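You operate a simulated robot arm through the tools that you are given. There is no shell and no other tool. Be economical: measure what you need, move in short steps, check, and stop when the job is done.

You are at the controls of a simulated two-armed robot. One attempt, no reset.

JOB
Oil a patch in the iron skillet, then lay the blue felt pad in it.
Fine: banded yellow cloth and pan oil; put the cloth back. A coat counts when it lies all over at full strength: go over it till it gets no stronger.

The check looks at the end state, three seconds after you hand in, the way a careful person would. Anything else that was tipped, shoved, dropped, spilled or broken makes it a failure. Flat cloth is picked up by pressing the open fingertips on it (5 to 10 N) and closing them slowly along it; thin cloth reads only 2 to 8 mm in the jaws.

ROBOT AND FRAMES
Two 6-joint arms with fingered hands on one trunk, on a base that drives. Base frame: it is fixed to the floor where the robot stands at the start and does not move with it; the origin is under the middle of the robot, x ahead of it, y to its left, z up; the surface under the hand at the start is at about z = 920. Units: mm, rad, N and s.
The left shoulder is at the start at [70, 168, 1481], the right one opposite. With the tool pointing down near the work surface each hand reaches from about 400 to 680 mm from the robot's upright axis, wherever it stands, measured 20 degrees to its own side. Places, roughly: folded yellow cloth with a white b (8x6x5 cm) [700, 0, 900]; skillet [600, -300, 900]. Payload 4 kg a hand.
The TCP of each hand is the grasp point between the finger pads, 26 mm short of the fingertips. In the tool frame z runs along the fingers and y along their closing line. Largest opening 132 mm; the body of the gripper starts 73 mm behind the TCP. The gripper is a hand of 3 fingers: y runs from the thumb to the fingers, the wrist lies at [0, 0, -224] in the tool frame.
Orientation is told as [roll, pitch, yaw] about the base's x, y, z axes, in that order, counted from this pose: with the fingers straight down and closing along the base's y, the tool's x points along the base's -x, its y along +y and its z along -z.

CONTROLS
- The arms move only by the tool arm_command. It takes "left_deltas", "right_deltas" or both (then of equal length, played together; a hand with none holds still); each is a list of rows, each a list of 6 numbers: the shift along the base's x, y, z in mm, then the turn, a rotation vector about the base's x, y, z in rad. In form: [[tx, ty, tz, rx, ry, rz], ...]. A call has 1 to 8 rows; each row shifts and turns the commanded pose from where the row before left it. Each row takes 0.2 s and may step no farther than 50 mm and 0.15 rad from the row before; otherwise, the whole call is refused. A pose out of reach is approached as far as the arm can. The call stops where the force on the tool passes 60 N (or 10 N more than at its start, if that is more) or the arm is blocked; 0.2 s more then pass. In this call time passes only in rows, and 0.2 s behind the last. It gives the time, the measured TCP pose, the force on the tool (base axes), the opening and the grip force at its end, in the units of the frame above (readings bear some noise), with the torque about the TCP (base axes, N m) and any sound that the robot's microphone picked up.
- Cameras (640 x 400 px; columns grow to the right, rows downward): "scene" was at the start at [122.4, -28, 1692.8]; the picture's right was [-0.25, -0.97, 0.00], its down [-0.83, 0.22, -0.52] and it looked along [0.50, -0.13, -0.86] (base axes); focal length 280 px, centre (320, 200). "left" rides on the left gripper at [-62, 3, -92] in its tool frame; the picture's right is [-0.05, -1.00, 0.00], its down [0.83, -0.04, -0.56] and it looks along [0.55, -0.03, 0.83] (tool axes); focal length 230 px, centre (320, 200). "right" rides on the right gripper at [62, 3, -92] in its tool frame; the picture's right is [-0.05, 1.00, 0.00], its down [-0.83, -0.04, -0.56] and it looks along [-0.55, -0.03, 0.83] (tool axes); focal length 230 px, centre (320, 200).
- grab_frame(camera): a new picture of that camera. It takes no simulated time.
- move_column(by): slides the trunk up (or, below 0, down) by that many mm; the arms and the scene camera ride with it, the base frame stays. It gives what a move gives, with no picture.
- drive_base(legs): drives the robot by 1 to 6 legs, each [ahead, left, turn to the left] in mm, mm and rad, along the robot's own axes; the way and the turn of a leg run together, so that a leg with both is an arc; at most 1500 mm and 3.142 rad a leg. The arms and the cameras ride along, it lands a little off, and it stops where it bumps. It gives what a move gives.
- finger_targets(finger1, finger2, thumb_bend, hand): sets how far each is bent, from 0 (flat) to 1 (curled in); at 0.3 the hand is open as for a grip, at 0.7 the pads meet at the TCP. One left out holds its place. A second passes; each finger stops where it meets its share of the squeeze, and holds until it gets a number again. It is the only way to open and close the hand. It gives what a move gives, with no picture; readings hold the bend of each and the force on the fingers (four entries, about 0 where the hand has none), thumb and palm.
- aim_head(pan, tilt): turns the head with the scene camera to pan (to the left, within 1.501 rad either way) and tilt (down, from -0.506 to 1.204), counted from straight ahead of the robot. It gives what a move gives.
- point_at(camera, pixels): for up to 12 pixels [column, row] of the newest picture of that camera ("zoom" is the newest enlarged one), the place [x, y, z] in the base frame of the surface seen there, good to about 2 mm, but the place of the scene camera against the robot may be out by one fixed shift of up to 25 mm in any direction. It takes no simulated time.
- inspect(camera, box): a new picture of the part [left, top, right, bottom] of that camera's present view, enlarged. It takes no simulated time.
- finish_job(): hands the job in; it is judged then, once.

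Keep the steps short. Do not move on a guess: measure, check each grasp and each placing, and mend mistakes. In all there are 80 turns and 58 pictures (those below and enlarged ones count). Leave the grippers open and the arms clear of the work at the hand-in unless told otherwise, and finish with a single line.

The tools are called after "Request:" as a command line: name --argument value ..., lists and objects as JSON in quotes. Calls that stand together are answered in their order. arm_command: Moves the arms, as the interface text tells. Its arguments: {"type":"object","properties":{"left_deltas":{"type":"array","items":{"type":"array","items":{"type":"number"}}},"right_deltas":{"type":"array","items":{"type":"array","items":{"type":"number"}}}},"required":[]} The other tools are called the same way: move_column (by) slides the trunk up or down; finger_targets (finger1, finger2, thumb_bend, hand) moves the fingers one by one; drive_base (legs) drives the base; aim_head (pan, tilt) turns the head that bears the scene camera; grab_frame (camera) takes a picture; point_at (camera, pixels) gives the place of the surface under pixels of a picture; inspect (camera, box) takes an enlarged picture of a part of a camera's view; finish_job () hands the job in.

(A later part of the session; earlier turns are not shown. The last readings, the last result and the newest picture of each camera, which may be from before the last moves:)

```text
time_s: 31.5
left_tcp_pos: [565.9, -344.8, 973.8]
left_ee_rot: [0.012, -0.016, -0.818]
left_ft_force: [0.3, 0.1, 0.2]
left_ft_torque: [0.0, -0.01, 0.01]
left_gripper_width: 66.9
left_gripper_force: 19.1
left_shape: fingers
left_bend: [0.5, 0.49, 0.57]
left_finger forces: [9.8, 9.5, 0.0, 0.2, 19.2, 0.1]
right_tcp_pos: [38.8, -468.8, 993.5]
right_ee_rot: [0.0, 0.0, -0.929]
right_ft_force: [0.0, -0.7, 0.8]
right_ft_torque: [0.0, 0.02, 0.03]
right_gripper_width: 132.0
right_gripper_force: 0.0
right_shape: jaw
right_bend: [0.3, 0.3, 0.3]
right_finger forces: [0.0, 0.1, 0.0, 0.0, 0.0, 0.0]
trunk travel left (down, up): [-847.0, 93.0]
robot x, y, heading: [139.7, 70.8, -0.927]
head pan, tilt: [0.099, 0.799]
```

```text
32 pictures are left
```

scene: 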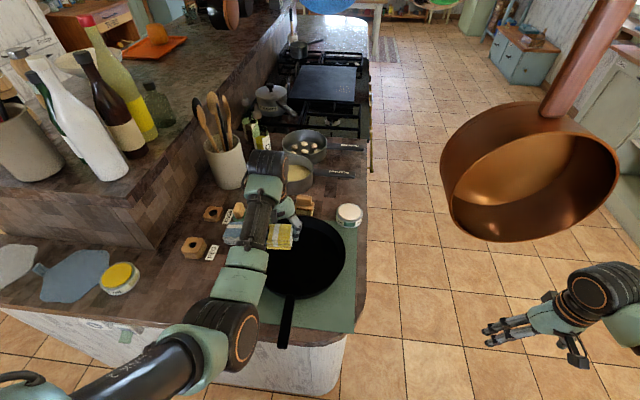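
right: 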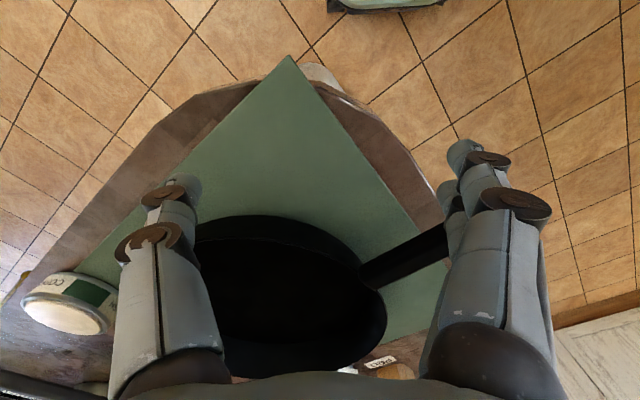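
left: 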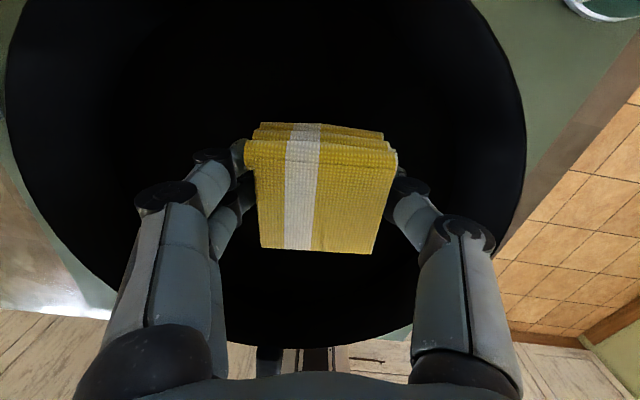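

The arm reached its limit inward and fell short of the command. I'll lift, drive the robot 70 to the right, so the pan lies further to its left, and recheck.

Request:
arm_command --left_deltas '[[0, 0, 25, 0, 0, 0], [0, 0, 25, 0, 0, 0]]'

Request:
drive_base --legs '[[0, -70, 0]]'

Request:
grab_frame --camera "scene"

```text
time_s: 32.3
left_tcp_pos: [575.2, -329.8, 1009.8]
left_ee_rot: [0.036, 0.004, -0.801]
left_ft_force: [-0.3, 0.1, 0.2]
left_ft_torque: [-0.01, -0.04, 0.0]
left_gripper_width: 66.9
left_gripper_force: 19.0
left_shape: fingers
left_bend: [0.5, 0.49, 0.57]
left_finger forces: [9.6, 9.5, 0.1, 0.0, 19.2, 0.0]
right_tcp_pos: [40.5, -468.1, 993.8]
right_ee_rot: [0.001, 0.001, -0.93]
right_ft_force: [0.8, -0.8, 0.1]
right_ft_torque: [0.0, -0.01, -0.01]
right_gripper_width: 132.0
right_gripper_force: 0.0
right_shape: jaw
right_bend: [0.3, 0.3, 0.3]
right_finger forces: [0.0, 0.0, 0.1, 0.0, 0.1, 0.1]
trunk travel left (down, up): [-847.0, 93.0]
robot x, y, heading: [140.6, 73.2, -0.93]
head pan, tilt: [0.099, 0.799]
stopped in row 2 (left hand): the arm was blocked; the commanded pose is now the measured one
```

```text
time_s: 33.3
left_tcp_pos: [524.5, -366.3, 1009.3]
left_ee_rot: [0.031, 0.006, -0.803]
left_ft_force: [0.8, 0.2, -0.3]
left_ft_torque: [0.0, 0.03, -0.01]
left_gripper_width: 67.0
left_gripper_force: 18.8
left_shape: fingers
left_bend: [0.5, 0.49, 0.57]
left_finger forces: [9.7, 9.4, 0.1, 0.0, 19.1, 0.0]
right_tcp_pos: [-11.5, -506.7, 996.2]
right_ee_rot: [-0.004, 0.001, -0.926]
right_ft_force: [0.1, 0.0, -0.1]
right_ft_torque: [-0.06, 0.03, -0.01]
right_gripper_width: 131.9
right_gripper_force: 0.2
right_shape: jaw
right_bend: [0.3, 0.3, 0.3]
right_finger forces: [0.0, 0.1, 0.0, 0.1, 0.1, 0.1]
trunk travel left (down, up): [-847.0, 93.0]
robot x, y, heading: [85.0, 35.0, -0.927]
head pan, tilt: [0.099, 0.799]
```

```text
31 pictures are left
```

scene: 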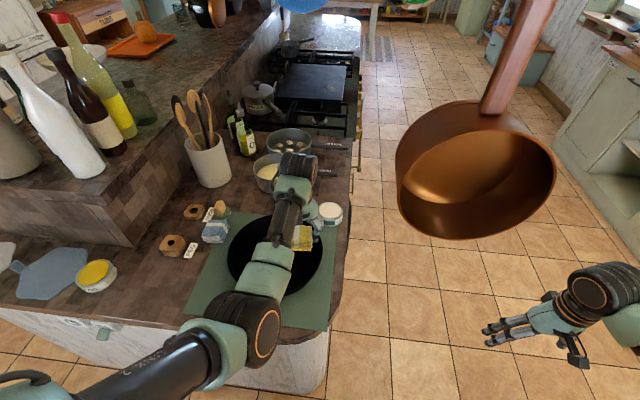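

I now have more room inward. I'll straighten the tool, move over the pan's middle and descend to just above contact.

Request:
arm_command --left_deltas '[[14, 12, -10, -0.026, 0.018, -0.027], [14, 12, -15, 0, 0, 0], [0, 0, -15, 0, 0, 0]]'

```text
time_s: 34.1
left_tcp_pos: [547.7, -345.4, 970.2]
left_ee_rot: [0.008, -0.002, -0.828]
left_ft_force: [0.8, 0.7, -0.9]
left_ft_torque: [0.03, -0.02, 0.02]
left_gripper_width: 66.9
left_gripper_force: 18.9
left_shape: fingers
left_bend: [0.5, 0.49, 0.57]
left_finger forces: [9.6, 9.5, 0.0, 0.1, 19.2, 0.0]
right_tcp_pos: [-16.2, -510.4, 992.9]
right_ee_rot: [0.003, 0.001, -0.926]
right_ft_force: [-0.3, -0.1, 0.0]
right_ft_torque: [0.05, 0.01, 0.01]
right_gripper_width: 132.1
right_gripper_force: 0.1
right_shape: jaw
right_bend: [0.3, 0.3, 0.3]
right_finger forces: [0.0, 0.0, 0.0, 0.0, 0.0, 0.0]
trunk travel left (down, up): [-847.0, 93.0]
robot x, y, heading: [84.4, 31.0, -0.929]
head pan, tilt: [0.099, 0.799]
```

Good. I press down gently to meet the floor.

Request:
arm_command --left_deltas '[[0, 0, -5, 0, 0, 0], [0, 0, -3, 0, 0, 0], [0, 0, -2, 0, 0, 0]]'

```text
time_s: 34.9
left_tcp_pos: [549.8, -345.6, 962.1]
left_ee_rot: [0.005, -0.006, -0.827]
left_ft_force: [3.5, 0.5, 11.0]
left_ft_torque: [0.18, -0.18, -0.05]
left_gripper_width: 66.7
left_gripper_force: 20.2
left_shape: fingers
left_bend: [0.5, 0.5, 0.57]
left_finger forces: [10.3, 11.3, 0.0, 0.0, 18.6, 0.0]
right_tcp_pos: [-14.8, -509.1, 995.1]
right_ee_rot: [0.0, 0.001, -0.927]
right_ft_force: [0.2, -0.7, -0.1]
right_ft_torque: [0.03, 0.03, -0.01]
right_gripper_width: 132.0
right_gripper_force: 0.0
right_shape: jaw
right_bend: [0.3, 0.3, 0.3]
right_finger forces: [0.0, 0.0, 0.0, 0.1, 0.0, 0.1]
trunk travel left (down, up): [-847.0, 93.0]
robot x, y, heading: [83.8, 29.5, -0.931]
head pan, tilt: [0.099, 0.799]
```

11 N of press. Now a stroke along the closing line and back, in short rows.

Request:
arm_command --left_deltas '[[11, 10, 0, 0, 0, 0], [11, 10, 0, 0, 0, 0], [11, 10, 0, 0, 0, 0], [11, 10, 0, 0, 0, 0], [-11, -10, 0, 0, 0, 0], [-11, -10, 0, 0, 0, 0], [-11, -10, 0, 0, 0, 0], [-11, -10, 0, 0, 0, 0]]'

Request:
arm_command --left_deltas '[[10, -11, 0, 0, 0, 0], [10, -11, 0, 0, 0, 0], [10, -11, 0, 0, 0, 0], [11, 10, 0, 0, 0, 0], [11, 10, 0, 0, 0, 0], [11, 10, 0, 0, 0, 0], [11, 10, 0, 0, 0, 0]]'

Request:
inspect --camera "scene" --box '[220, 200, 348, 300]'

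Request:
grab_frame --camera "left"

```text
time_s: 36.7
left_tcp_pos: [547.3, -344.7, 962.0]
left_ee_rot: [0.005, -0.001, -0.829]
left_ft_force: [2.4, 3.9, 9.1]
left_ft_torque: [0.22, -0.27, 0.0]
left_gripper_width: 66.8
left_gripper_force: 18.8
left_shape: fingers
left_bend: [0.5, 0.49, 0.59]
left_finger forces: [11.0, 10.3, 0.0, 0.0, 16.3, 0.1]
right_tcp_pos: [-13.5, -508.0, 994.5]
right_ee_rot: [0.0, -0.002, -0.927]
right_ft_force: [-1.1, -0.1, 0.4]
right_ft_torque: [-0.01, -0.05, 0.03]
right_gripper_width: 131.9
right_gripper_force: 0.0
right_shape: jaw
right_bend: [0.3, 0.3, 0.3]
right_finger forces: [0.1, 0.1, 0.0, 0.1, 0.1, 0.0]
trunk travel left (down, up): [-847.0, 93.0]
robot x, y, heading: [83.7, 32.7, -0.929]
head pan, tilt: [0.099, 0.799]
```

```text
time_s: 38.3
left_tcp_pos: [620.6, -338.7, 961.8]
left_ee_rot: [0.006, -0.004, -0.828]
left_ft_force: [-4.4, -4.3, 14.6]
left_ft_torque: [0.23, -0.1, 0.01]
left_gripper_width: 67.1
left_gripper_force: 23.7
left_shape: fingers
left_bend: [0.51, 0.52, 0.58]
left_finger forces: [8.5, 16.8, 0.0, 0.1, 22.2, 0.0]
right_tcp_pos: [-16.7, -507.9, 994.9]
right_ee_rot: [0.003, -0.002, -0.928]
right_ft_force: [0.0, -0.2, 0.3]
right_ft_torque: [-0.01, 0.02, 0.0]
right_gripper_width: 131.8
right_gripper_force: 0.1
right_shape: jaw
right_bend: [0.3, 0.3, 0.3]
right_finger forces: [0.1, 0.0, 0.1, 0.1, 0.0, 0.1]
trunk travel left (down, up): [-847.0, 93.0]
robot x, y, heading: [87.0, 34.9, -0.929]
head pan, tilt: [0.099, 0.799]
```

```text
4.00 times, centred on (284, 250) of scene
```

zoom: 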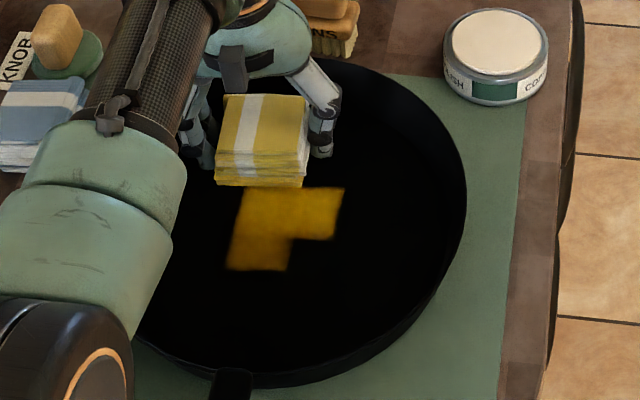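

```text
29 pictures are left
```

left: 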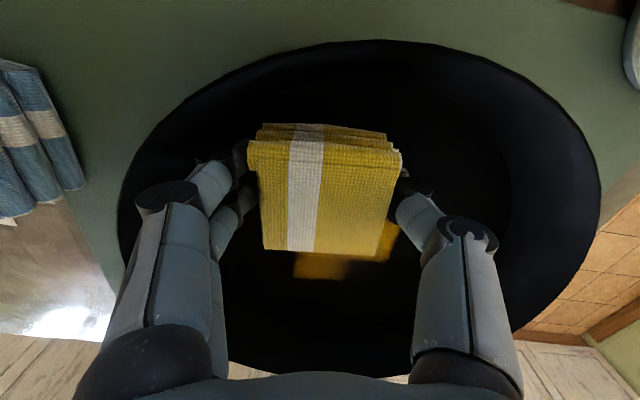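

Oil shows up as yellow. I'll measure the yellow region's edges to learn where the patch lies.

Request:
point_at --camera "zoom" --pixels '[[245, 190], [343, 190], [333, 238], [292, 242], [288, 268], [228, 268], [262, 182], [305, 150]]'

Request:
point_at --camera "left" --pixels '[[295, 255], [297, 276], [343, 276], [350, 255], [395, 228], [388, 258], [398, 235]]'

```text
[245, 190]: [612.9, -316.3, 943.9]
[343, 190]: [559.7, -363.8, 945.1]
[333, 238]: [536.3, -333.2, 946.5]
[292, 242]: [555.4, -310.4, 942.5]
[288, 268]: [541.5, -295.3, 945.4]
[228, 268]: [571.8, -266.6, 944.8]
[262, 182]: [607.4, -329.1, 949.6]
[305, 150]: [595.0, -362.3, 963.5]
```

```text
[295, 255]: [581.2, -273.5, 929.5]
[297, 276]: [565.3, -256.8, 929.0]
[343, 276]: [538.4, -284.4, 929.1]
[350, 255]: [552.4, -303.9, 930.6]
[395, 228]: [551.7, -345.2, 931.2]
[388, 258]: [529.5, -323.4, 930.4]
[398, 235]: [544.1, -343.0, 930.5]
```

The patch seems to span about ±36 mm along the cloth's closing line. I'll keep wiping: back along this row, then over the nearer part.

Request:
arm_command --left_deltas '[[-11, -10, 0, 0, 0, 0], [-11, -10, 0, 0, 0, 0], [-11, -10, 0, 0, 0, 0], [-10, 11, 0, 0, 0, 0], [-10, 11, 0, 0, 0, 0], [-10, 11, 0, 0, 0, 0], [-10, 11, 0, 0, 0, 0], [-10, 11, 0, 0, 0, 0]]'

Request:
arm_command --left_deltas '[[11, 10, 0, 0, 0, 0], [11, 10, 0, 0, 0, 0], [11, 10, 0, 0, 0, 0], [-11, -10, 0, 0, 0, 0], [-11, -10, 0, 0, 0, 0], [-11, -10, 0, 0, 0, 0]]'

Request:
inspect --camera "scene" --box '[220, 200, 348, 300]'

```text
time_s: 40.1
left_tcp_pos: [537.1, -313.1, 962.2]
left_ee_rot: [0.005, -0.004, -0.829]
left_ft_force: [4.2, -4.5, 18.7]
left_ft_torque: [0.26, -0.52, -0.14]
left_gripper_width: 66.7
left_gripper_force: 24.9
left_shape: fingers
left_bend: [0.5, 0.5, 0.58]
left_finger forces: [14.7, 15.3, 0.1, 0.0, 18.6, 0.1]
right_tcp_pos: [-16.1, -508.6, 994.5]
right_ee_rot: [0.002, -0.002, -0.926]
right_ft_force: [-0.7, 0.1, 0.3]
right_ft_torque: [0.0, 0.0, 0.03]
right_gripper_width: 131.7
right_gripper_force: 0.0
right_shape: jaw
right_bend: [0.3, 0.3, 0.3]
right_finger forces: [0.0, 0.0, 0.0, 0.0, 0.1, 0.1]
trunk travel left (down, up): [-847.0, 93.0]
robot x, y, heading: [85.3, 34.8, -0.926]
head pan, tilt: [0.099, 0.799]
```

```text
time_s: 41.5
left_tcp_pos: [537.7, -311.9, 961.6]
left_ee_rot: [0.006, -0.008, -0.827]
left_ft_force: [5.4, 7.4, 30.6]
left_ft_torque: [0.63, -0.32, 0.01]
left_gripper_width: 66.5
left_gripper_force: 30.0
left_shape: fingers
left_bend: [0.49, 0.48, 0.6]
left_finger forces: [15.3, 16.7, 0.0, 0.1, 27.9, 0.0]
right_tcp_pos: [-17.2, -506.1, 995.3]
right_ee_rot: [0.002, -0.003, -0.928]
right_ft_force: [0.0, 0.6, 0.0]
right_ft_torque: [0.04, -0.02, 0.0]
right_gripper_width: 131.8
right_gripper_force: 0.0
right_shape: jaw
right_bend: [0.3, 0.3, 0.3]
right_finger forces: [0.1, 0.0, 0.0, 0.0, 0.0, 0.0]
trunk travel left (down, up): [-847.0, 93.0]
robot x, y, heading: [83.1, 34.1, -0.927]
head pan, tilt: [0.099, 0.799]
```

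```text
4.00 times, centred on (284, 250) of scene
```

zoom: 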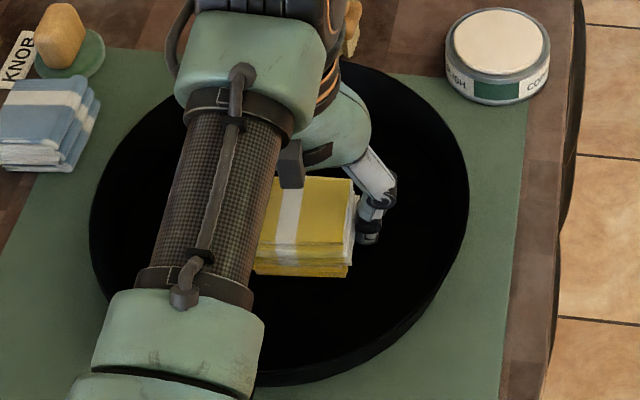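

Force crept up to 30 N, so I'll lift off, move the hand deeper away from the patch and look.

Request:
arm_command --left_deltas '[[0, 0, 15, 0, 0, 0], [10, -10, 15, 0, 0, 0], [25, -27, 5, 0, 0, 0], [27, -25, 0, 0, 0, 0], [25, -20, 0, 0, 0, 0]]'

Request:
inspect --camera "scene" --box '[220, 200, 348, 300]'

Request:
grab_frame --camera "left"

```text
time_s: 42.7
left_tcp_pos: [624.9, -395.1, 996.9]
left_ee_rot: [0.006, -0.002, -0.829]
left_ft_force: [-6.8, 8.3, 7.3]
left_ft_torque: [0.2, 0.15, 0.1]
left_gripper_width: 66.4
left_gripper_force: 18.1
left_shape: fingers
left_bend: [0.49, 0.49, 0.58]
left_finger forces: [8.7, 9.1, 0.1, 0.0, 18.9, 0.0]
right_tcp_pos: [-15.8, -508.0, 995.2]
right_ee_rot: [0.001, -0.001, -0.927]
right_ft_force: [-0.1, -0.6, 0.2]
right_ft_torque: [0.01, 0.02, -0.01]
right_gripper_width: 131.9
right_gripper_force: 0.0
right_shape: jaw
right_bend: [0.3, 0.3, 0.3]
right_finger forces: [0.0, 0.0, 0.0, 0.1, 0.0, 0.0]
trunk travel left (down, up): [-847.0, 93.0]
robot x, y, heading: [86.0, 32.5, -0.933]
head pan, tilt: [0.099, 0.799]
```

```text
4.00 times, centred on (284, 250) of scene
```

zoom: 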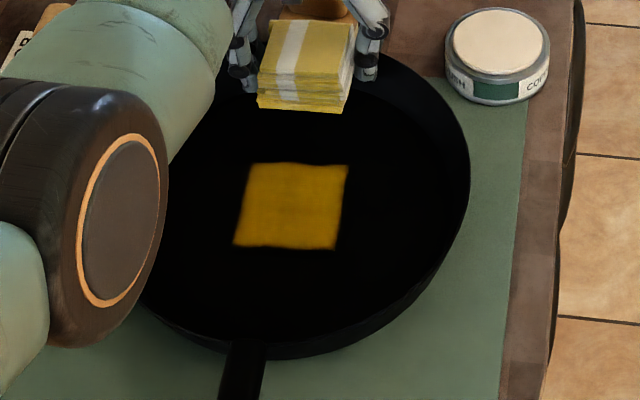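

```text
26 pictures are left
```

left: 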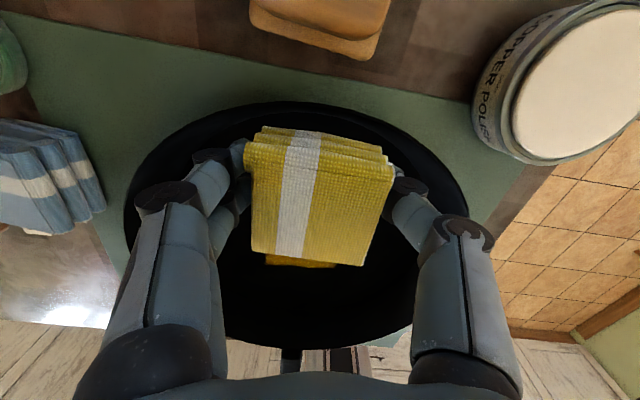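

The patch is a yellow square, now evenly covered. But the cloth is touching the pan's far rim (force 13 N) and pushed the pan slightly. I'll lift clear at once, then check.

Request:
arm_command --left_deltas '[[0, 0, 10, 0, 0, 0], [0, 0, 15, 0, 0, 0]]'

Request:
grab_frame --camera "scene"

Request:
grab_frame --camera "left"

```text
time_s: 43.3
left_tcp_pos: [627.4, -395.6, 1020.8]
left_ee_rot: [0.006, -0.003, -0.828]
left_ft_force: [-1.0, -0.3, -1.2]
left_ft_torque: [-0.01, -0.02, -0.02]
left_gripper_width: 66.1
left_gripper_force: 18.3
left_shape: fingers
left_bend: [0.5, 0.48, 0.58]
left_finger forces: [8.6, 10.0, 0.1, 0.0, 18.4, 0.0]
right_tcp_pos: [-13.7, -509.6, 994.4]
right_ee_rot: [0.001, 0.0, -0.926]
right_ft_force: [0.6, 0.2, 0.7]
right_ft_torque: [0.0, 0.03, 0.01]
right_gripper_width: 131.7
right_gripper_force: 0.0
right_shape: jaw
right_bend: [0.3, 0.3, 0.3]
right_finger forces: [0.0, 0.1, 0.0, 0.1, 0.0, 0.0]
trunk travel left (down, up): [-847.0, 93.0]
robot x, y, heading: [88.2, 35.0, -0.929]
head pan, tilt: [0.099, 0.799]
```

```text
25 pictures are left
```

scene: 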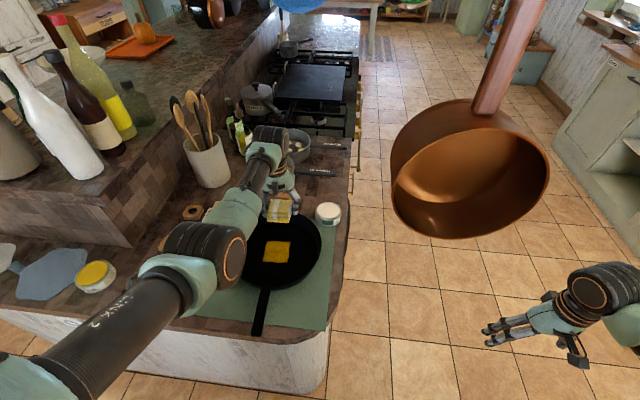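

```text
24 pictures are left
```

left: 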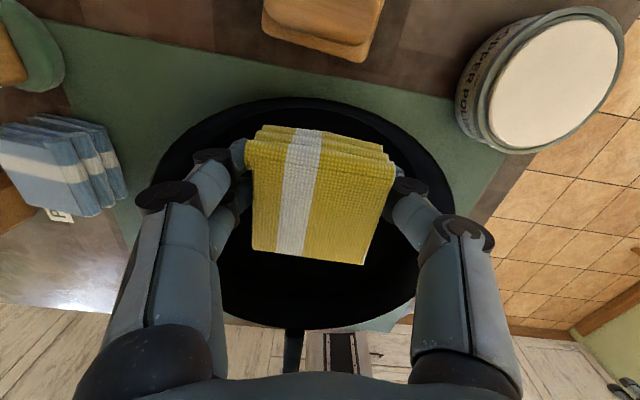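

I'll measure the pan's present place and the patch's corners.

Request:
point_at --camera "scene" --pixels '[[321, 245], [300, 279], [250, 283], [266, 244], [290, 243], [287, 261], [262, 261], [277, 252], [318, 230], [260, 333]]'

Request:
point_at --camera "left" --pixels '[[320, 100], [240, 112], [160, 175], [400, 120], [440, 165], [320, 45], [530, 80], [270, 320], [380, 315]]'

```text
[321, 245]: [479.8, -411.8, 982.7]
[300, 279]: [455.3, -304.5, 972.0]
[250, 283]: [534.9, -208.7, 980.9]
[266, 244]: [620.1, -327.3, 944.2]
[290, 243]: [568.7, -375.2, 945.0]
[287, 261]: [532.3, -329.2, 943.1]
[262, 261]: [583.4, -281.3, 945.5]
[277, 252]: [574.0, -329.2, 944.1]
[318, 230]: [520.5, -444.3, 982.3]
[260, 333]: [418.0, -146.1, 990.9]
```

```text
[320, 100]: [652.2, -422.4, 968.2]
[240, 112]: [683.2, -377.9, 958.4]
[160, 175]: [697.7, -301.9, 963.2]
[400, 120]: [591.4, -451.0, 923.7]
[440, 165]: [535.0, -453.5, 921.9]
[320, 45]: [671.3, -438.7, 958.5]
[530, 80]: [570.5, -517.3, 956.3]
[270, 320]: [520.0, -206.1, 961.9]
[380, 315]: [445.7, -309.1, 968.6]
```

The pan moved about 20 mm and is now centred near (573,-320); the patch is about 70×62 mm around (570,-318). I'll wipe the patch again at light force and compare its strength afterward, then put the pan back.

Request:
arm_command --left_deltas '[[-28, 23, -3, 0, 0, 0], [-28, 23, -7, 0, 0, 0], [-28, 23, -10, 0, 0, 0], [0, 0, -15, 0, 0, 0], [0, 0, -15, 0, 0, 0]]'

Request:
arm_command --left_deltas '[[0, 0, -4, 0, 0, 0], [0, 0, -4, 0, 0, 0]]'

```text
time_s: 44.5
left_tcp_pos: [541.7, -326.1, 969.4]
left_ee_rot: [0.004, 0.0, -0.828]
left_ft_force: [-0.1, -0.1, -1.2]
left_ft_torque: [0.03, 0.0, 0.03]
left_gripper_width: 66.3
left_gripper_force: 18.2
left_shape: fingers
left_bend: [0.5, 0.48, 0.58]
left_finger forces: [8.5, 9.9, 0.0, 0.1, 18.3, 0.0]
right_tcp_pos: [-15.1, -510.9, 993.9]
right_ee_rot: [-0.001, 0.001, -0.926]
right_ft_force: [-0.1, 0.6, 0.3]
right_ft_torque: [0.0, 0.0, 0.0]
right_gripper_width: 131.6
right_gripper_force: 0.0
right_shape: jaw
right_bend: [0.3, 0.3, 0.3]
right_finger forces: [0.1, 0.0, 0.0, 0.1, 0.1, 0.0]
trunk travel left (down, up): [-847.0, 93.0]
robot x, y, heading: [85.5, 35.7, -0.929]
head pan, tilt: [0.099, 0.799]
```

```text
time_s: 45.1
left_tcp_pos: [542.0, -323.9, 963.4]
left_ee_rot: [0.005, -0.003, -0.828]
left_ft_force: [1.1, 0.2, 0.5]
left_ft_torque: [-0.01, -0.12, 0.0]
left_gripper_width: 66.2
left_gripper_force: 19.0
left_shape: fingers
left_bend: [0.5, 0.48, 0.58]
left_finger forces: [8.9, 9.9, 0.1, 0.1, 18.6, 0.0]
right_tcp_pos: [-14.3, -509.3, 994.4]
right_ee_rot: [-0.001, 0.0, -0.927]
right_ft_force: [-0.2, -0.3, 0.1]
right_ft_torque: [0.01, 0.01, -0.01]
right_gripper_width: 131.8
right_gripper_force: 0.0
right_shape: jaw
right_bend: [0.3, 0.3, 0.3]
right_finger forces: [0.0, 0.1, 0.0, 0.0, 0.0, 0.1]
trunk travel left (down, up): [-847.0, 93.0]
robot x, y, heading: [88.8, 33.9, -0.93]
head pan, tilt: [0.099, 0.799]
```

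Light contact. I press 2 mm more and wipe: along at this row, step deeper, and back.

Request:
arm_command --left_deltas '[[0, 0, -2, 0, 0, 0], [13, 12, 0, 0, 0, 0], [13, 12, 0, 0, 0, 0], [10, 9, 0, 0, 0, 0], [17, -18, 0, 0, 0, 0], [-13, -12, 0, 0, 0, 0], [-13, -12, 0, 0, 0, 0], [-10, -9, 0, 0, 0, 0]]'

Request:
arm_command --left_deltas '[[13, 12, 0, 0, 0, 0], [13, 12, 0, 0, 0, 0], [10, 9, 0, 0, 0, 0], [-17, 18, 0, 0, 0, 0], [-13, -12, 0, 0, 0, 0], [-13, -12, 0, 0, 0, 0], [-10, -9, 0, 0, 0, 0]]'

```text
time_s: 46.9
left_tcp_pos: [558.2, -344.7, 962.8]
left_ee_rot: [0.004, -0.002, -0.827]
left_ft_force: [-0.1, 2.8, 10.8]
left_ft_torque: [0.36, -0.4, 0.04]
left_gripper_width: 66.4
left_gripper_force: 21.2
left_shape: fingers
left_bend: [0.51, 0.49, 0.58]
left_finger forces: [13.0, 12.2, 0.0, 0.0, 16.5, 0.0]
right_tcp_pos: [-14.0, -508.2, 994.9]
right_ee_rot: [0.001, -0.001, -0.928]
right_ft_force: [-0.2, -0.5, 0.6]
right_ft_torque: [-0.04, 0.01, -0.02]
right_gripper_width: 131.7
right_gripper_force: 0.1
right_shape: jaw
right_bend: [0.3, 0.3, 0.3]
right_finger forces: [0.0, 0.1, 0.0, 0.0, 0.0, 0.1]
trunk travel left (down, up): [-847.0, 93.0]
robot x, y, heading: [84.7, 32.9, -0.932]
head pan, tilt: [0.099, 0.799]
```

```text
time_s: 48.5
left_tcp_pos: [539.6, -324.8, 961.0]
left_ee_rot: [0.007, -0.003, -0.829]
left_ft_force: [5.2, 3.0, 19.3]
left_ft_torque: [0.49, -0.59, -0.02]
left_gripper_width: 66.5
left_gripper_force: 24.1
left_shape: fingers
left_bend: [0.5, 0.48, 0.59]
left_finger forces: [15.4, 15.0, 0.1, 0.0, 18.5, 0.0]
right_tcp_pos: [-16.4, -506.9, 995.1]
right_ee_rot: [0.0, -0.001, -0.926]
right_ft_force: [0.6, 1.6, 0.0]
right_ft_torque: [0.0, 0.0, 0.02]
right_gripper_width: 131.9
right_gripper_force: 0.1
right_shape: jaw
right_bend: [0.3, 0.3, 0.3]
right_finger forces: [0.0, 0.1, 0.0, 0.1, 0.0, 0.1]
trunk travel left (down, up): [-847.0, 93.0]
robot x, y, heading: [86.6, 33.5, -0.928]
head pan, tilt: [0.099, 0.799]
```

Now I lift above the rim this time (TCP ≥ 1012) and move deeper to look at the coat.

Request:
arm_command --left_deltas '[[0, 0, 12, 0, 0, 0], [10, -10, 16, 0, 0, 0], [25, -22, 16, 0, 0, 0], [25, -22, 10, 0, 0, 0], [25, -20, 5, 0, 0, 0]]'

Request:
inspect --camera "scene" --box '[220, 200, 348, 300]'

```text
time_s: 49.7
left_tcp_pos: [629.0, -401.9, 1019.0]
left_ee_rot: [0.006, -0.001, -0.828]
left_ft_force: [0.0, 0.1, -1.0]
left_ft_torque: [0.02, -0.01, 0.01]
left_gripper_width: 66.0
left_gripper_force: 18.4
left_shape: fingers
left_bend: [0.5, 0.48, 0.58]
left_finger forces: [8.9, 9.5, 0.0, 0.0, 18.3, 0.1]
right_tcp_pos: [-14.4, -509.5, 993.5]
right_ee_rot: [0.0, 0.0, -0.928]
right_ft_force: [-0.3, -0.2, 0.3]
right_ft_torque: [0.0, -0.01, -0.02]
right_gripper_width: 132.1
right_gripper_force: 0.1
right_shape: jaw
right_bend: [0.3, 0.3, 0.3]
right_finger forces: [0.0, 0.0, 0.0, 0.1, 0.0, 0.0]
trunk travel left (down, up): [-847.0, 93.0]
robot x, y, heading: [87.4, 31.0, -0.928]
head pan, tilt: [0.099, 0.799]
```

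```text
4.00 times, centred on (284, 250) of scene
```

zoom: 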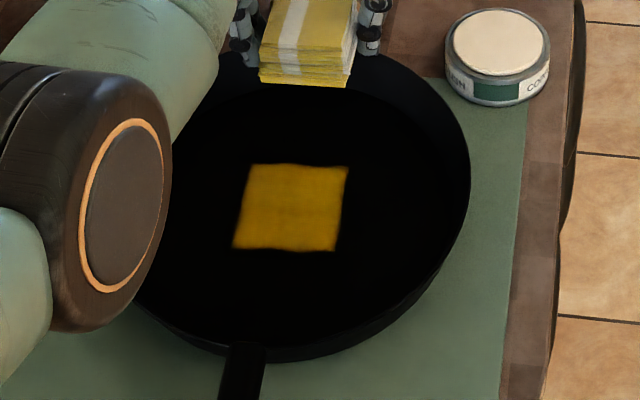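

The coat is solid. I'll enlarge it strongly as a baseline for strength and evenness.

Request:
inspect --camera "scene" --box '[261, 236, 296, 266]'

```text
13.33 times, centred on (278, 251) of scene
```

zoom: 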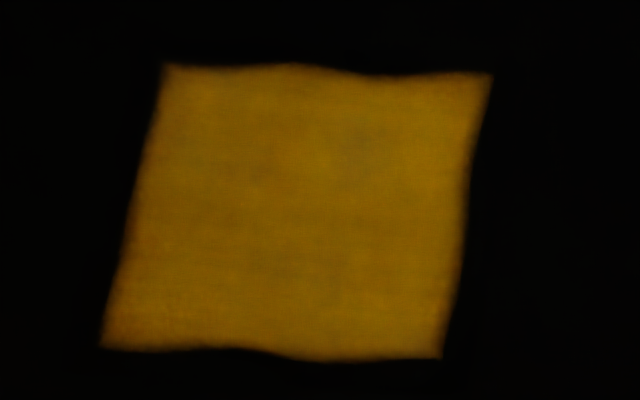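

It looks quite even with slightly dimmer spots. I'll reload with oil and go over it again to be sure. First back off 145, retract the hand by 80 and drive left to the tin.

Request:
drive_base --legs '[[-145, 0, 0]]'

Request:
arm_command --left_deltas '[[-16, 21, 0, 0, 0, 0], [-16, 21, 0, 0, 0, 0], [-16, 21, 0, 0, 0, 0]]'

Request:
drive_base --legs '[[0, 475, 0]]'

Request:
grab_frame --camera "left"

```text
time_s: 51.1
left_tcp_pos: [538.5, -280.8, 1017.2]
left_ee_rot: [0.006, 0.003, -0.83]
left_ft_force: [-1.3, 0.3, -0.1]
left_ft_torque: [0.04, 0.04, -0.01]
left_gripper_width: 66.2
left_gripper_force: 18.6
left_shape: fingers
left_bend: [0.5, 0.48, 0.58]
left_finger forces: [9.0, 9.4, 0.0, 0.0, 18.4, 0.0]
right_tcp_pos: [-102.8, -390.3, 992.7]
right_ee_rot: [0.0, 0.001, -0.923]
right_ft_force: [0.1, -0.9, 0.1]
right_ft_torque: [0.01, 0.01, -0.03]
right_gripper_width: 132.0
right_gripper_force: 0.2
right_shape: jaw
right_bend: [0.3, 0.3, 0.3]
right_finger forces: [0.0, 0.0, 0.0, 0.1, 0.0, 0.0]
trunk travel left (down, up): [-847.0, 93.0]
robot x, y, heading: [-4.3, 157.7, -0.926]
head pan, tilt: [0.099, 0.799]
```

```text
time_s: 51.9
left_tcp_pos: [491.8, -216.0, 1022.8]
left_ee_rot: [0.005, -0.004, -0.827]
left_ft_force: [0.1, 0.3, -1.1]
left_ft_torque: [-0.02, -0.04, -0.02]
left_gripper_width: 66.2
left_gripper_force: 18.1
left_shape: fingers
left_bend: [0.5, 0.48, 0.58]
left_finger forces: [9.0, 9.5, 0.0, 0.0, 18.4, 0.1]
right_tcp_pos: [-105.3, -386.0, 995.5]
right_ee_rot: [0.001, 0.0, -0.926]
right_ft_force: [0.2, -0.3, 0.3]
right_ft_torque: [0.0, -0.04, -0.03]
right_gripper_width: 131.8
right_gripper_force: 0.1
right_shape: jaw
right_bend: [0.3, 0.3, 0.3]
right_finger forces: [0.0, 0.0, 0.0, 0.1, 0.0, 0.0]
trunk travel left (down, up): [-847.0, 93.0]
robot x, y, heading: [-4.4, 156.9, -0.927]
head pan, tilt: [0.099, 0.799]
```

```text
time_s: 54.8
left_tcp_pos: [878.3, 80.1, 1021.0]
left_ee_rot: [0.008, -0.002, -0.814]
left_ft_force: [-0.8, 0.1, -0.8]
left_ft_torque: [-0.03, 0.01, 0.04]
left_gripper_width: 66.2
left_gripper_force: 18.2
left_shape: fingers
left_bend: [0.5, 0.48, 0.58]
left_finger forces: [8.9, 9.6, 0.0, 0.1, 18.4, 0.1]
right_tcp_pos: [282.2, -98.8, 993.0]
right_ee_rot: [0.0, 0.0, -0.913]
right_ft_force: [-0.2, -0.3, 0.9]
right_ft_torque: [-0.02, 0.0, -0.03]
right_gripper_width: 131.6
right_gripper_force: 0.0
right_shape: jaw
right_bend: [0.3, 0.3, 0.3]
right_finger forces: [0.1, 0.0, 0.0, 0.1, 0.0, 0.1]
trunk travel left (down, up): [-847.0, 93.0]
robot x, y, heading: [373.9, 445.9, -0.91]
head pan, tilt: [0.099, 0.799]
```

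```text
21 pictures are left
```

left: 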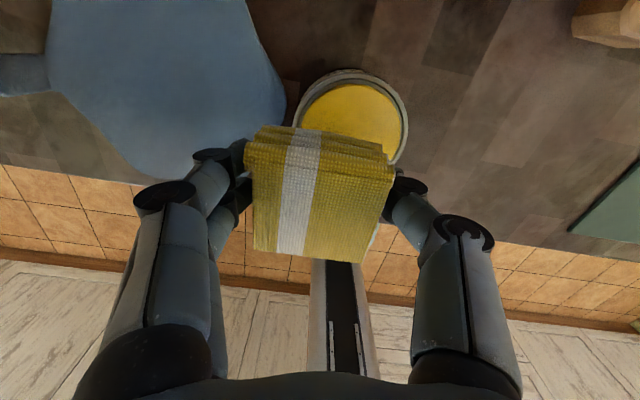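

The hand is about 23 mm from the tin centre. I move over it and press as before.

Request:
arm_command --left_deltas '[[-8, -22, 0, 0, 0, 0], [0, 0, -15, 0, 0, 0], [0, 0, -15, 0, 0, 0], [0, 0, -5, 0, 0, 0], [0, 0, -2.5, 0, 0, 0]]'

Request:
arm_command --left_deltas '[[0, 0, -0.5, 0, 0, 0], [0, 0, 0, 0, 0, 0], [0, 0, 0, 0, 0, 0]]'

```text
time_s: 56.0
left_tcp_pos: [871.1, 59.9, 986.5]
left_ee_rot: [0.006, -0.005, -0.812]
left_ft_force: [-0.2, 0.5, 8.2]
left_ft_torque: [0.21, -0.19, 0.04]
left_gripper_width: 66.1
left_gripper_force: 18.3
left_shape: fingers
left_bend: [0.5, 0.49, 0.58]
left_finger forces: [9.0, 9.5, 0.1, 0.0, 18.5, 0.1]
right_tcp_pos: [283.4, -96.6, 995.0]
right_ee_rot: [-0.001, -0.002, -0.912]
right_ft_force: [-0.2, 0.1, -0.4]
right_ft_torque: [0.01, 0.05, 0.0]
right_gripper_width: 131.8
right_gripper_force: 0.1
right_shape: jaw
right_bend: [0.3, 0.3, 0.3]
right_finger forces: [0.0, 0.0, 0.0, 0.0, 0.0, 0.0]
trunk travel left (down, up): [-847.0, 93.0]
robot x, y, heading: [373.5, 444.2, -0.911]
head pan, tilt: [0.099, 0.799]
```

```text
time_s: 56.8
left_tcp_pos: [869.9, 61.3, 984.0]
left_ee_rot: [0.006, -0.005, -0.814]
left_ft_force: [1.0, 1.0, 14.5]
left_ft_torque: [0.34, -0.4, 0.0]
left_gripper_width: 65.8
left_gripper_force: 19.7
left_shape: fingers
left_bend: [0.51, 0.49, 0.58]
left_finger forces: [9.7, 10.2, 0.0, 0.0, 18.5, 0.0]
right_tcp_pos: [283.6, -98.6, 995.6]
right_ee_rot: [0.003, -0.003, -0.914]
right_ft_force: [0.4, 0.4, 0.4]
right_ft_torque: [-0.02, 0.01, 0.02]
right_gripper_width: 131.8
right_gripper_force: 0.1
right_shape: jaw
right_bend: [0.3, 0.3, 0.3]
right_finger forces: [0.1, 0.1, 0.0, 0.0, 0.0, 0.1]
trunk travel left (down, up): [-847.0, 93.0]
robot x, y, heading: [378.7, 443.6, -0.909]
head pan, tilt: [0.099, 0.799]
```

Loaded at 14 N. I lift straight up and drive back to the skillet.

Request:
arm_command --left_deltas '[[0, 0, 12, 0, 0, 0], [0, 0, 14, 0, 0, 0], [0, 0, 12, 0, 0, 0]]'

Request:
drive_base --legs '[[0, -477, -0.018], [150, 0, 0]]'

Request:
grab_frame --camera "scene"

```text
time_s: 57.6
left_tcp_pos: [870.7, 58.9, 1018.5]
left_ee_rot: [0.006, 0.001, -0.813]
left_ft_force: [-0.3, -0.1, -0.4]
left_ft_torque: [-0.01, 0.01, 0.0]
left_gripper_width: 65.8
left_gripper_force: 18.4
left_shape: fingers
left_bend: [0.5, 0.49, 0.58]
left_finger forces: [8.9, 9.7, 0.1, 0.1, 18.6, 0.0]
right_tcp_pos: [284.5, -98.5, 994.3]
right_ee_rot: [-0.001, 0.0, -0.914]
right_ft_force: [1.0, -0.6, 0.6]
right_ft_torque: [-0.01, 0.03, -0.03]
right_gripper_width: 131.7
right_gripper_force: 0.0
right_shape: jaw
right_bend: [0.3, 0.3, 0.3]
right_finger forces: [0.0, 0.1, 0.1, 0.1, 0.1, 0.0]
trunk travel left (down, up): [-847.0, 93.0]
robot x, y, heading: [371.3, 445.1, -0.913]
head pan, tilt: [0.099, 0.799]
```

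```text
time_s: 61.3
left_tcp_pos: [572.2, -350.0, 1021.7]
left_ee_rot: [0.005, -0.003, -0.835]
left_ft_force: [-0.7, 0.8, 0.0]
left_ft_torque: [0.0, 0.01, -0.01]
left_gripper_width: 65.8
left_gripper_force: 18.2
left_shape: fingers
left_bend: [0.5, 0.49, 0.58]
left_finger forces: [9.0, 9.7, 0.0, 0.0, 18.6, 0.0]
right_tcp_pos: [-18.5, -492.8, 996.7]
right_ee_rot: [0.002, -0.001, -0.934]
right_ft_force: [-0.2, 0.3, 1.0]
right_ft_torque: [-0.02, 0.01, 0.04]
right_gripper_width: 132.1
right_gripper_force: 0.0
right_shape: jaw
right_bend: [0.3, 0.3, 0.3]
right_finger forces: [0.0, 0.1, 0.0, 0.0, 0.0, 0.0]
trunk travel left (down, up): [-847.0, 93.0]
robot x, y, heading: [87.5, 45.8, -0.931]
head pan, tilt: [0.099, 0.799]
```

```text
20 pictures are left
```

scene: 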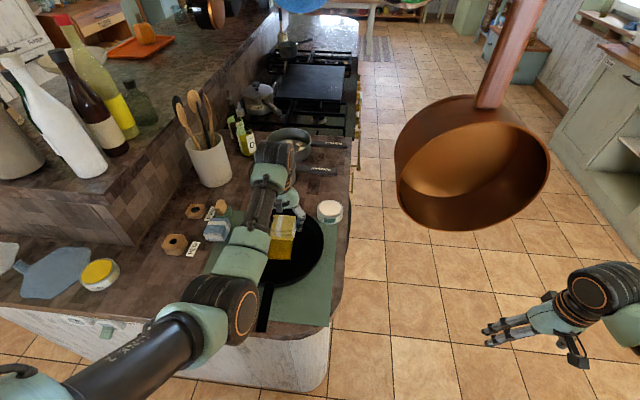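

Hand above the pan. I go to the patch's start corner and down to light contact.

Request:
arm_command --left_deltas '[[-14, 12, -10, 0, 0, 0], [-14, 12, -15, 0, 0, 0], [0, 0, -15, 0, 0, 0], [0, 0, -13, 0, 0, 0], [0, 0, -5, 0, 0, 0]]'

```text
time_s: 62.5
left_tcp_pos: [545.0, -327.3, 961.7]
left_ee_rot: [0.005, -0.003, -0.834]
left_ft_force: [-0.3, 0.9, 4.9]
left_ft_torque: [0.12, -0.14, 0.02]
left_gripper_width: 66.4
left_gripper_force: 19.9
left_shape: fingers
left_bend: [0.5, 0.49, 0.58]
left_finger forces: [10.4, 10.4, 0.0, 0.1, 18.5, 0.0]
right_tcp_pos: [-16.2, -494.1, 995.3]
right_ee_rot: [0.001, 0.0, -0.935]
right_ft_force: [0.7, 0.2, -0.6]
right_ft_torque: [0.02, 0.03, 0.02]
right_gripper_width: 131.9
right_gripper_force: 0.1
right_shape: jaw
right_bend: [0.3, 0.3, 0.3]
right_finger forces: [0.1, 0.0, 0.0, 0.1, 0.0, 0.1]
trunk travel left (down, up): [-847.0, 93.0]
robot x, y, heading: [88.1, 45.9, -0.931]
head pan, tilt: [0.099, 0.799]
```

Contact at 5 N. Wiping the patch again with three rows.

Request:
arm_command --left_deltas '[[0, 0, -1, 0, 0, 0], [13, 12, 0, 0, 0, 0], [13, 12, 0, 0, 0, 0], [10, 9, 0, 0, 0, 0], [12, -13, 0, 0, 0, 0], [-13, -12, 0, 0, 0, 0], [-13, -12, 0, 0, 0, 0], [-10, -9, 0, 0, 0, 0]]'

Request:
arm_command --left_deltas '[[12, -13, 0, 0, 0, 0], [13, 12, 0, 0, 0, 0], [13, 12, 0, 0, 0, 0], [10, 9, 0, 0, 0, 0], [-12, 13, 0, 0, 0, 0], [-12, 13, 0, 0, 0, 0], [-13, -12, 0, 0, 0, 0], [-13, -12, 0, 0, 0, 0]]'

Request:
arm_command --left_deltas '[[-8, 8, 0, 0, 0, 0], [13, 12, 0, 0, 0, 0], [13, 12, 0, 0, 0, 0], [8, 7, 0, 0, 0, 0], [-13, -12, 0, 0, 0, 0], [-13, -12, 0, 0, 0, 0], [-8, -7, 0, 0, 0, 0]]'

```text
time_s: 64.3
left_tcp_pos: [557.3, -340.1, 961.9]
left_ee_rot: [0.005, -0.005, -0.838]
left_ft_force: [3.9, 3.3, 18.0]
left_ft_torque: [0.57, -0.6, -0.05]
left_gripper_width: 66.5
left_gripper_force: 24.0
left_shape: fingers
left_bend: [0.51, 0.49, 0.58]
left_finger forces: [15.2, 15.2, 0.0, 0.0, 17.3, 0.1]
right_tcp_pos: [-18.4, -492.5, 994.7]
right_ee_rot: [0.0, -0.004, -0.937]
right_ft_force: [0.1, 0.1, 0.0]
right_ft_torque: [-0.01, 0.03, 0.04]
right_gripper_width: 132.0
right_gripper_force: 0.1
right_shape: jaw
right_bend: [0.3, 0.3, 0.3]
right_finger forces: [0.1, 0.0, 0.0, 0.0, 0.1, 0.0]
trunk travel left (down, up): [-847.0, 93.0]
robot x, y, heading: [86.6, 48.6, -0.935]
head pan, tilt: [0.099, 0.799]
```

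```text
time_s: 66.1
left_tcp_pos: [554.0, -317.1, 962.4]
left_ee_rot: [0.011, -0.002, -0.836]
left_ft_force: [2.0, 1.2, 6.4]
left_ft_torque: [0.24, -0.36, -0.03]
left_gripper_width: 66.3
left_gripper_force: 20.3
left_shape: fingers
left_bend: [0.51, 0.49, 0.58]
left_finger forces: [12.3, 11.3, 0.0, 0.1, 16.6, 0.0]
right_tcp_pos: [-17.6, -493.1, 994.0]
right_ee_rot: [0.0, -0.001, -0.935]
right_ft_force: [-0.4, -0.3, -0.7]
right_ft_torque: [0.01, 0.03, 0.0]
right_gripper_width: 131.8
right_gripper_force: 0.1
right_shape: jaw
right_bend: [0.3, 0.3, 0.3]
right_finger forces: [0.1, 0.0, 0.0, 0.1, 0.0, 0.0]
trunk travel left (down, up): [-847.0, 93.0]
robot x, y, heading: [94.5, 45.6, -0.932]
head pan, tilt: [0.099, 0.799]
```

```text
time_s: 67.7
left_tcp_pos: [549.6, -308.9, 962.8]
left_ee_rot: [0.007, -0.002, -0.836]
left_ft_force: [3.2, 3.4, 16.7]
left_ft_torque: [0.58, -0.56, 0.05]
left_gripper_width: 66.3
left_gripper_force: 23.1
left_shape: fingers
left_bend: [0.51, 0.49, 0.58]
left_finger forces: [14.7, 14.7, 0.1, 0.0, 15.9, 0.0]
right_tcp_pos: [-17.3, -493.2, 994.7]
right_ee_rot: [0.0, -0.002, -0.935]
right_ft_force: [0.1, -0.6, -0.5]
right_ft_torque: [0.01, 0.0, -0.02]
right_gripper_width: 131.9
right_gripper_force: 0.0
right_shape: jaw
right_bend: [0.3, 0.3, 0.3]
right_finger forces: [0.0, 0.0, 0.1, 0.1, 0.1, 0.1]
trunk travel left (down, up): [-847.0, 93.0]
robot x, y, heading: [90.6, 50.6, -0.937]
head pan, tilt: [0.099, 0.799]
```

The patch has been gone over again. Now I'll raise the cloth off the floor 7 mm and push the pan's near wall gently back by about the 20 mm it had moved, watching forces.

Request:
arm_command --left_deltas '[[0, 0, 10, 0, 0, 0], [7, 7, 0, 0, 0, 0], [-13, 15, 0, 0, 0, 0], [-13, 15, 0, 0, 0, 0]]'

Request:
grab_frame --camera "left"

```text
time_s: 68.7
left_tcp_pos: [528.1, -271.1, 970.7]
left_ee_rot: [0.006, -0.001, -0.835]
left_ft_force: [0.4, -0.2, -0.6]
left_ft_torque: [0.01, -0.01, -0.03]
left_gripper_width: 66.3
left_gripper_force: 18.1
left_shape: fingers
left_bend: [0.51, 0.49, 0.58]
left_finger forces: [9.0, 9.4, 0.0, 0.0, 18.5, 0.0]
right_tcp_pos: [-17.5, -494.8, 994.0]
right_ee_rot: [0.003, -0.001, -0.936]
right_ft_force: [-0.1, 0.1, -0.6]
right_ft_torque: [0.02, -0.02, -0.02]
right_gripper_width: 131.9
right_gripper_force: 0.1
right_shape: jaw
right_bend: [0.3, 0.3, 0.3]
right_finger forces: [0.0, 0.0, 0.0, 0.0, 0.0, 0.1]
trunk travel left (down, up): [-847.0, 93.0]
robot x, y, heading: [85.9, 50.7, -0.933]
head pan, tilt: [0.099, 0.799]
```

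```text
19 pictures are left
```

left: 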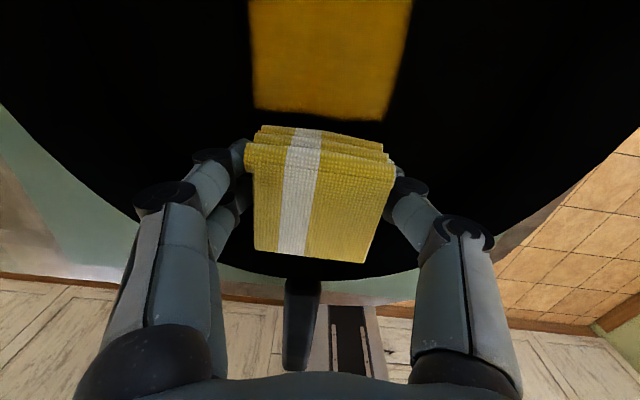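

The cloth is close to the near wall, with the patch plain to see. I push on in 8 mm rows.

Request:
point_at --camera "left" --pixels '[[257, 107], [378, 117], [400, 30], [252, 20], [150, 205], [390, 272]]'

Request:
arm_command --left_deltas '[[-5, 6, 0, 0, 0, 0], [-5, 6, 0, 0, 0, 0], [-5, 6, 0, 0, 0, 0]]'

```text
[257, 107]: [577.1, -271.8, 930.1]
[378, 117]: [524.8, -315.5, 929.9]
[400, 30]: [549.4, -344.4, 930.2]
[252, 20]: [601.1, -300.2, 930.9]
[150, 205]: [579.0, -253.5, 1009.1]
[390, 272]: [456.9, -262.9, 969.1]
```

```text
time_s: 69.5
left_tcp_pos: [537.0, -257.2, 983.2]
left_ee_rot: [0.033, -0.04, -0.827]
left_ft_force: [1.2, -6.1, 0.7]
left_ft_torque: [-0.17, -0.02, -0.07]
left_gripper_width: 66.1
left_gripper_force: 19.4
left_shape: fingers
left_bend: [0.51, 0.49, 0.57]
left_finger forces: [8.3, 9.0, 0.0, 0.1, 20.3, 0.0]
right_tcp_pos: [-16.0, -496.8, 993.3]
right_ee_rot: [0.002, 0.002, -0.935]
right_ft_force: [-0.2, 0.3, -0.4]
right_ft_torque: [-0.01, -0.02, 0.01]
right_gripper_width: 132.3
right_gripper_force: 0.0
right_shape: jaw
right_bend: [0.3, 0.3, 0.3]
right_finger forces: [0.0, 0.0, 0.0, 0.0, 0.0, 0.0]
trunk travel left (down, up): [-847.0, 93.0]
robot x, y, heading: [90.5, 48.7, -0.934]
head pan, tilt: [0.099, 0.799]
```

The arm's near limit bends the motion there. I'll step the hand back to where it was good and push by driving the base back gently instead.

Request:
arm_command --left_deltas '[[15, -18, 0, 0, 0, 0], [0, 0, 0, 0, 0, 0]]'

Request:
drive_base --legs '[[-22, 0, 0]]'

Request:
grab_frame --camera "left"

```text
time_s: 70.1
left_tcp_pos: [527.5, -271.2, 970.0]
left_ee_rot: [0.006, 0.001, -0.836]
left_ft_force: [-0.4, 0.1, -0.2]
left_ft_torque: [0.01, 0.02, -0.01]
left_gripper_width: 66.1
left_gripper_force: 18.5
left_shape: fingers
left_bend: [0.51, 0.49, 0.57]
left_finger forces: [9.0, 9.8, 0.0, 0.0, 18.8, 0.0]
right_tcp_pos: [-16.2, -494.5, 995.1]
right_ee_rot: [0.0, 0.0, -0.936]
right_ft_force: [0.7, 0.1, -0.3]
right_ft_torque: [-0.02, 0.01, -0.01]
right_gripper_width: 131.8
right_gripper_force: 0.0
right_shape: jaw
right_bend: [0.3, 0.3, 0.3]
right_finger forces: [0.1, 0.0, 0.1, 0.0, 0.0, 0.0]
trunk travel left (down, up): [-847.0, 93.0]
robot x, y, heading: [93.0, 49.8, -0.937]
head pan, tilt: [0.099, 0.799]
```

```text
time_s: 70.9
left_tcp_pos: [516.2, -256.5, 969.3]
left_ee_rot: [0.004, 0.004, -0.836]
left_ft_force: [0.5, -0.1, -0.5]
left_ft_torque: [0.02, 0.02, -0.02]
left_gripper_width: 66.8
left_gripper_force: 17.5
left_shape: fingers
left_bend: [0.5, 0.49, 0.58]
left_finger forces: [9.0, 9.2, 0.1, 0.0, 18.1, 0.0]
right_tcp_pos: [-27.8, -479.1, 991.9]
right_ee_rot: [0.002, 0.003, -0.934]
right_ft_force: [-0.4, 0.0, -0.3]
right_ft_torque: [-0.01, 0.01, -0.02]
right_gripper_width: 131.8
right_gripper_force: 0.0
right_shape: jaw
right_bend: [0.3, 0.3, 0.3]
right_finger forces: [0.0, 0.0, 0.1, 0.0, 0.1, 0.0]
trunk travel left (down, up): [-847.0, 93.0]
robot x, y, heading: [77.8, 66.9, -0.936]
head pan, tilt: [0.099, 0.799]
```

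```text
18 pictures are left
```

left: 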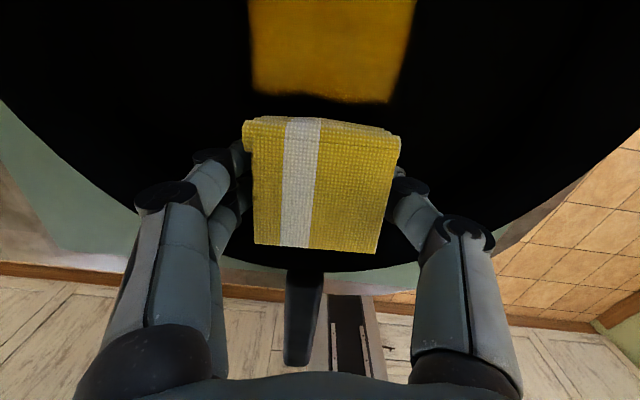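

I measure the patch corners to see how far the pan moved.

Request:
point_at --camera "left" --pixels '[[255, 92], [382, 102], [390, 268], [320, 60]]'

```text
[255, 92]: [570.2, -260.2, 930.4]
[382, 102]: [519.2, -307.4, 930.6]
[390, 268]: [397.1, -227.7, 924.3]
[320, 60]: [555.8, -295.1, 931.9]
```

The pan is back within about 8 mm of its start, which is good. I'll move the cloth inward, lift above the rim and compare the coat with the earlier close-up.

Request:
arm_command --left_deltas '[[15, -17, 5, 0, 0, 0], [15, -17, 5, 0, 0, 0], [20, -22, 15, 0, 0, 0], [20, -22, 15, 0, 0, 0], [20, -22, 10, 0, 0, 0], [15, -17, 0, 0, 0, 0]]'

Request:
inspect --camera "scene" --box '[200, 180, 360, 300]'

```text
time_s: 72.3
left_tcp_pos: [618.1, -373.2, 1022.5]
left_ee_rot: [0.006, 0.001, -0.836]
left_ft_force: [0.0, -0.6, -0.7]
left_ft_torque: [0.02, -0.01, 0.01]
left_gripper_width: 66.8
left_gripper_force: 17.8
left_shape: fingers
left_bend: [0.5, 0.49, 0.58]
left_finger forces: [8.9, 9.1, 0.0, 0.0, 17.9, 0.0]
right_tcp_pos: [-29.1, -477.2, 992.4]
right_ee_rot: [0.0, 0.0, -0.933]
right_ft_force: [0.4, 0.1, -0.3]
right_ft_torque: [0.0, 0.01, 0.0]
right_gripper_width: 131.7
right_gripper_force: 0.0
right_shape: jaw
right_bend: [0.3, 0.3, 0.3]
right_finger forces: [0.1, 0.0, 0.0, 0.0, 0.1, 0.1]
trunk travel left (down, up): [-847.0, 93.0]
robot x, y, heading: [75.7, 60.5, -0.931]
head pan, tilt: [0.099, 0.799]
```

```text
3.33 times, centred on (280, 240) of scene
```

zoom: 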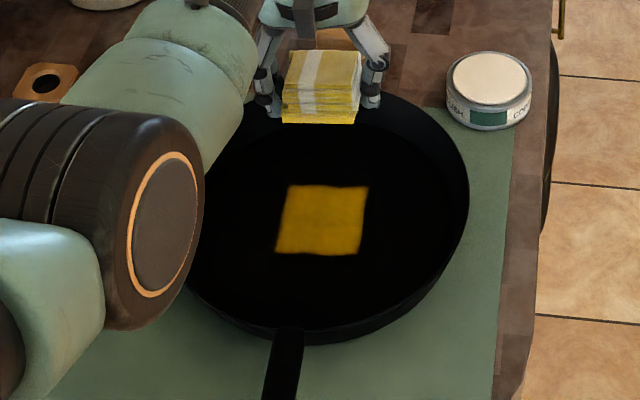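

The coat looks full. One strong close-up to compare with the earlier one.

Request:
inspect --camera "scene" --box '[264, 231, 299, 261]'

```text
13.33 times, centred on (282, 246) of scene
```

zoom: 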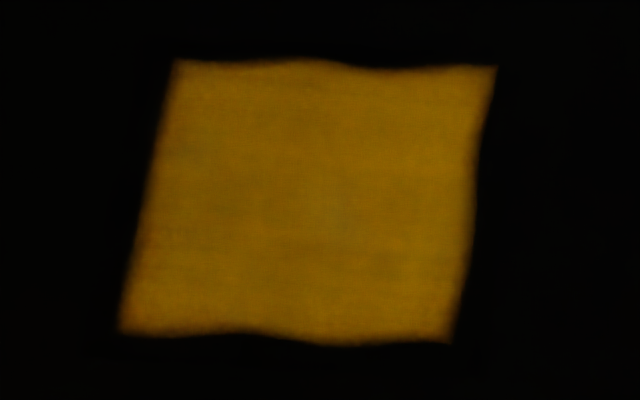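

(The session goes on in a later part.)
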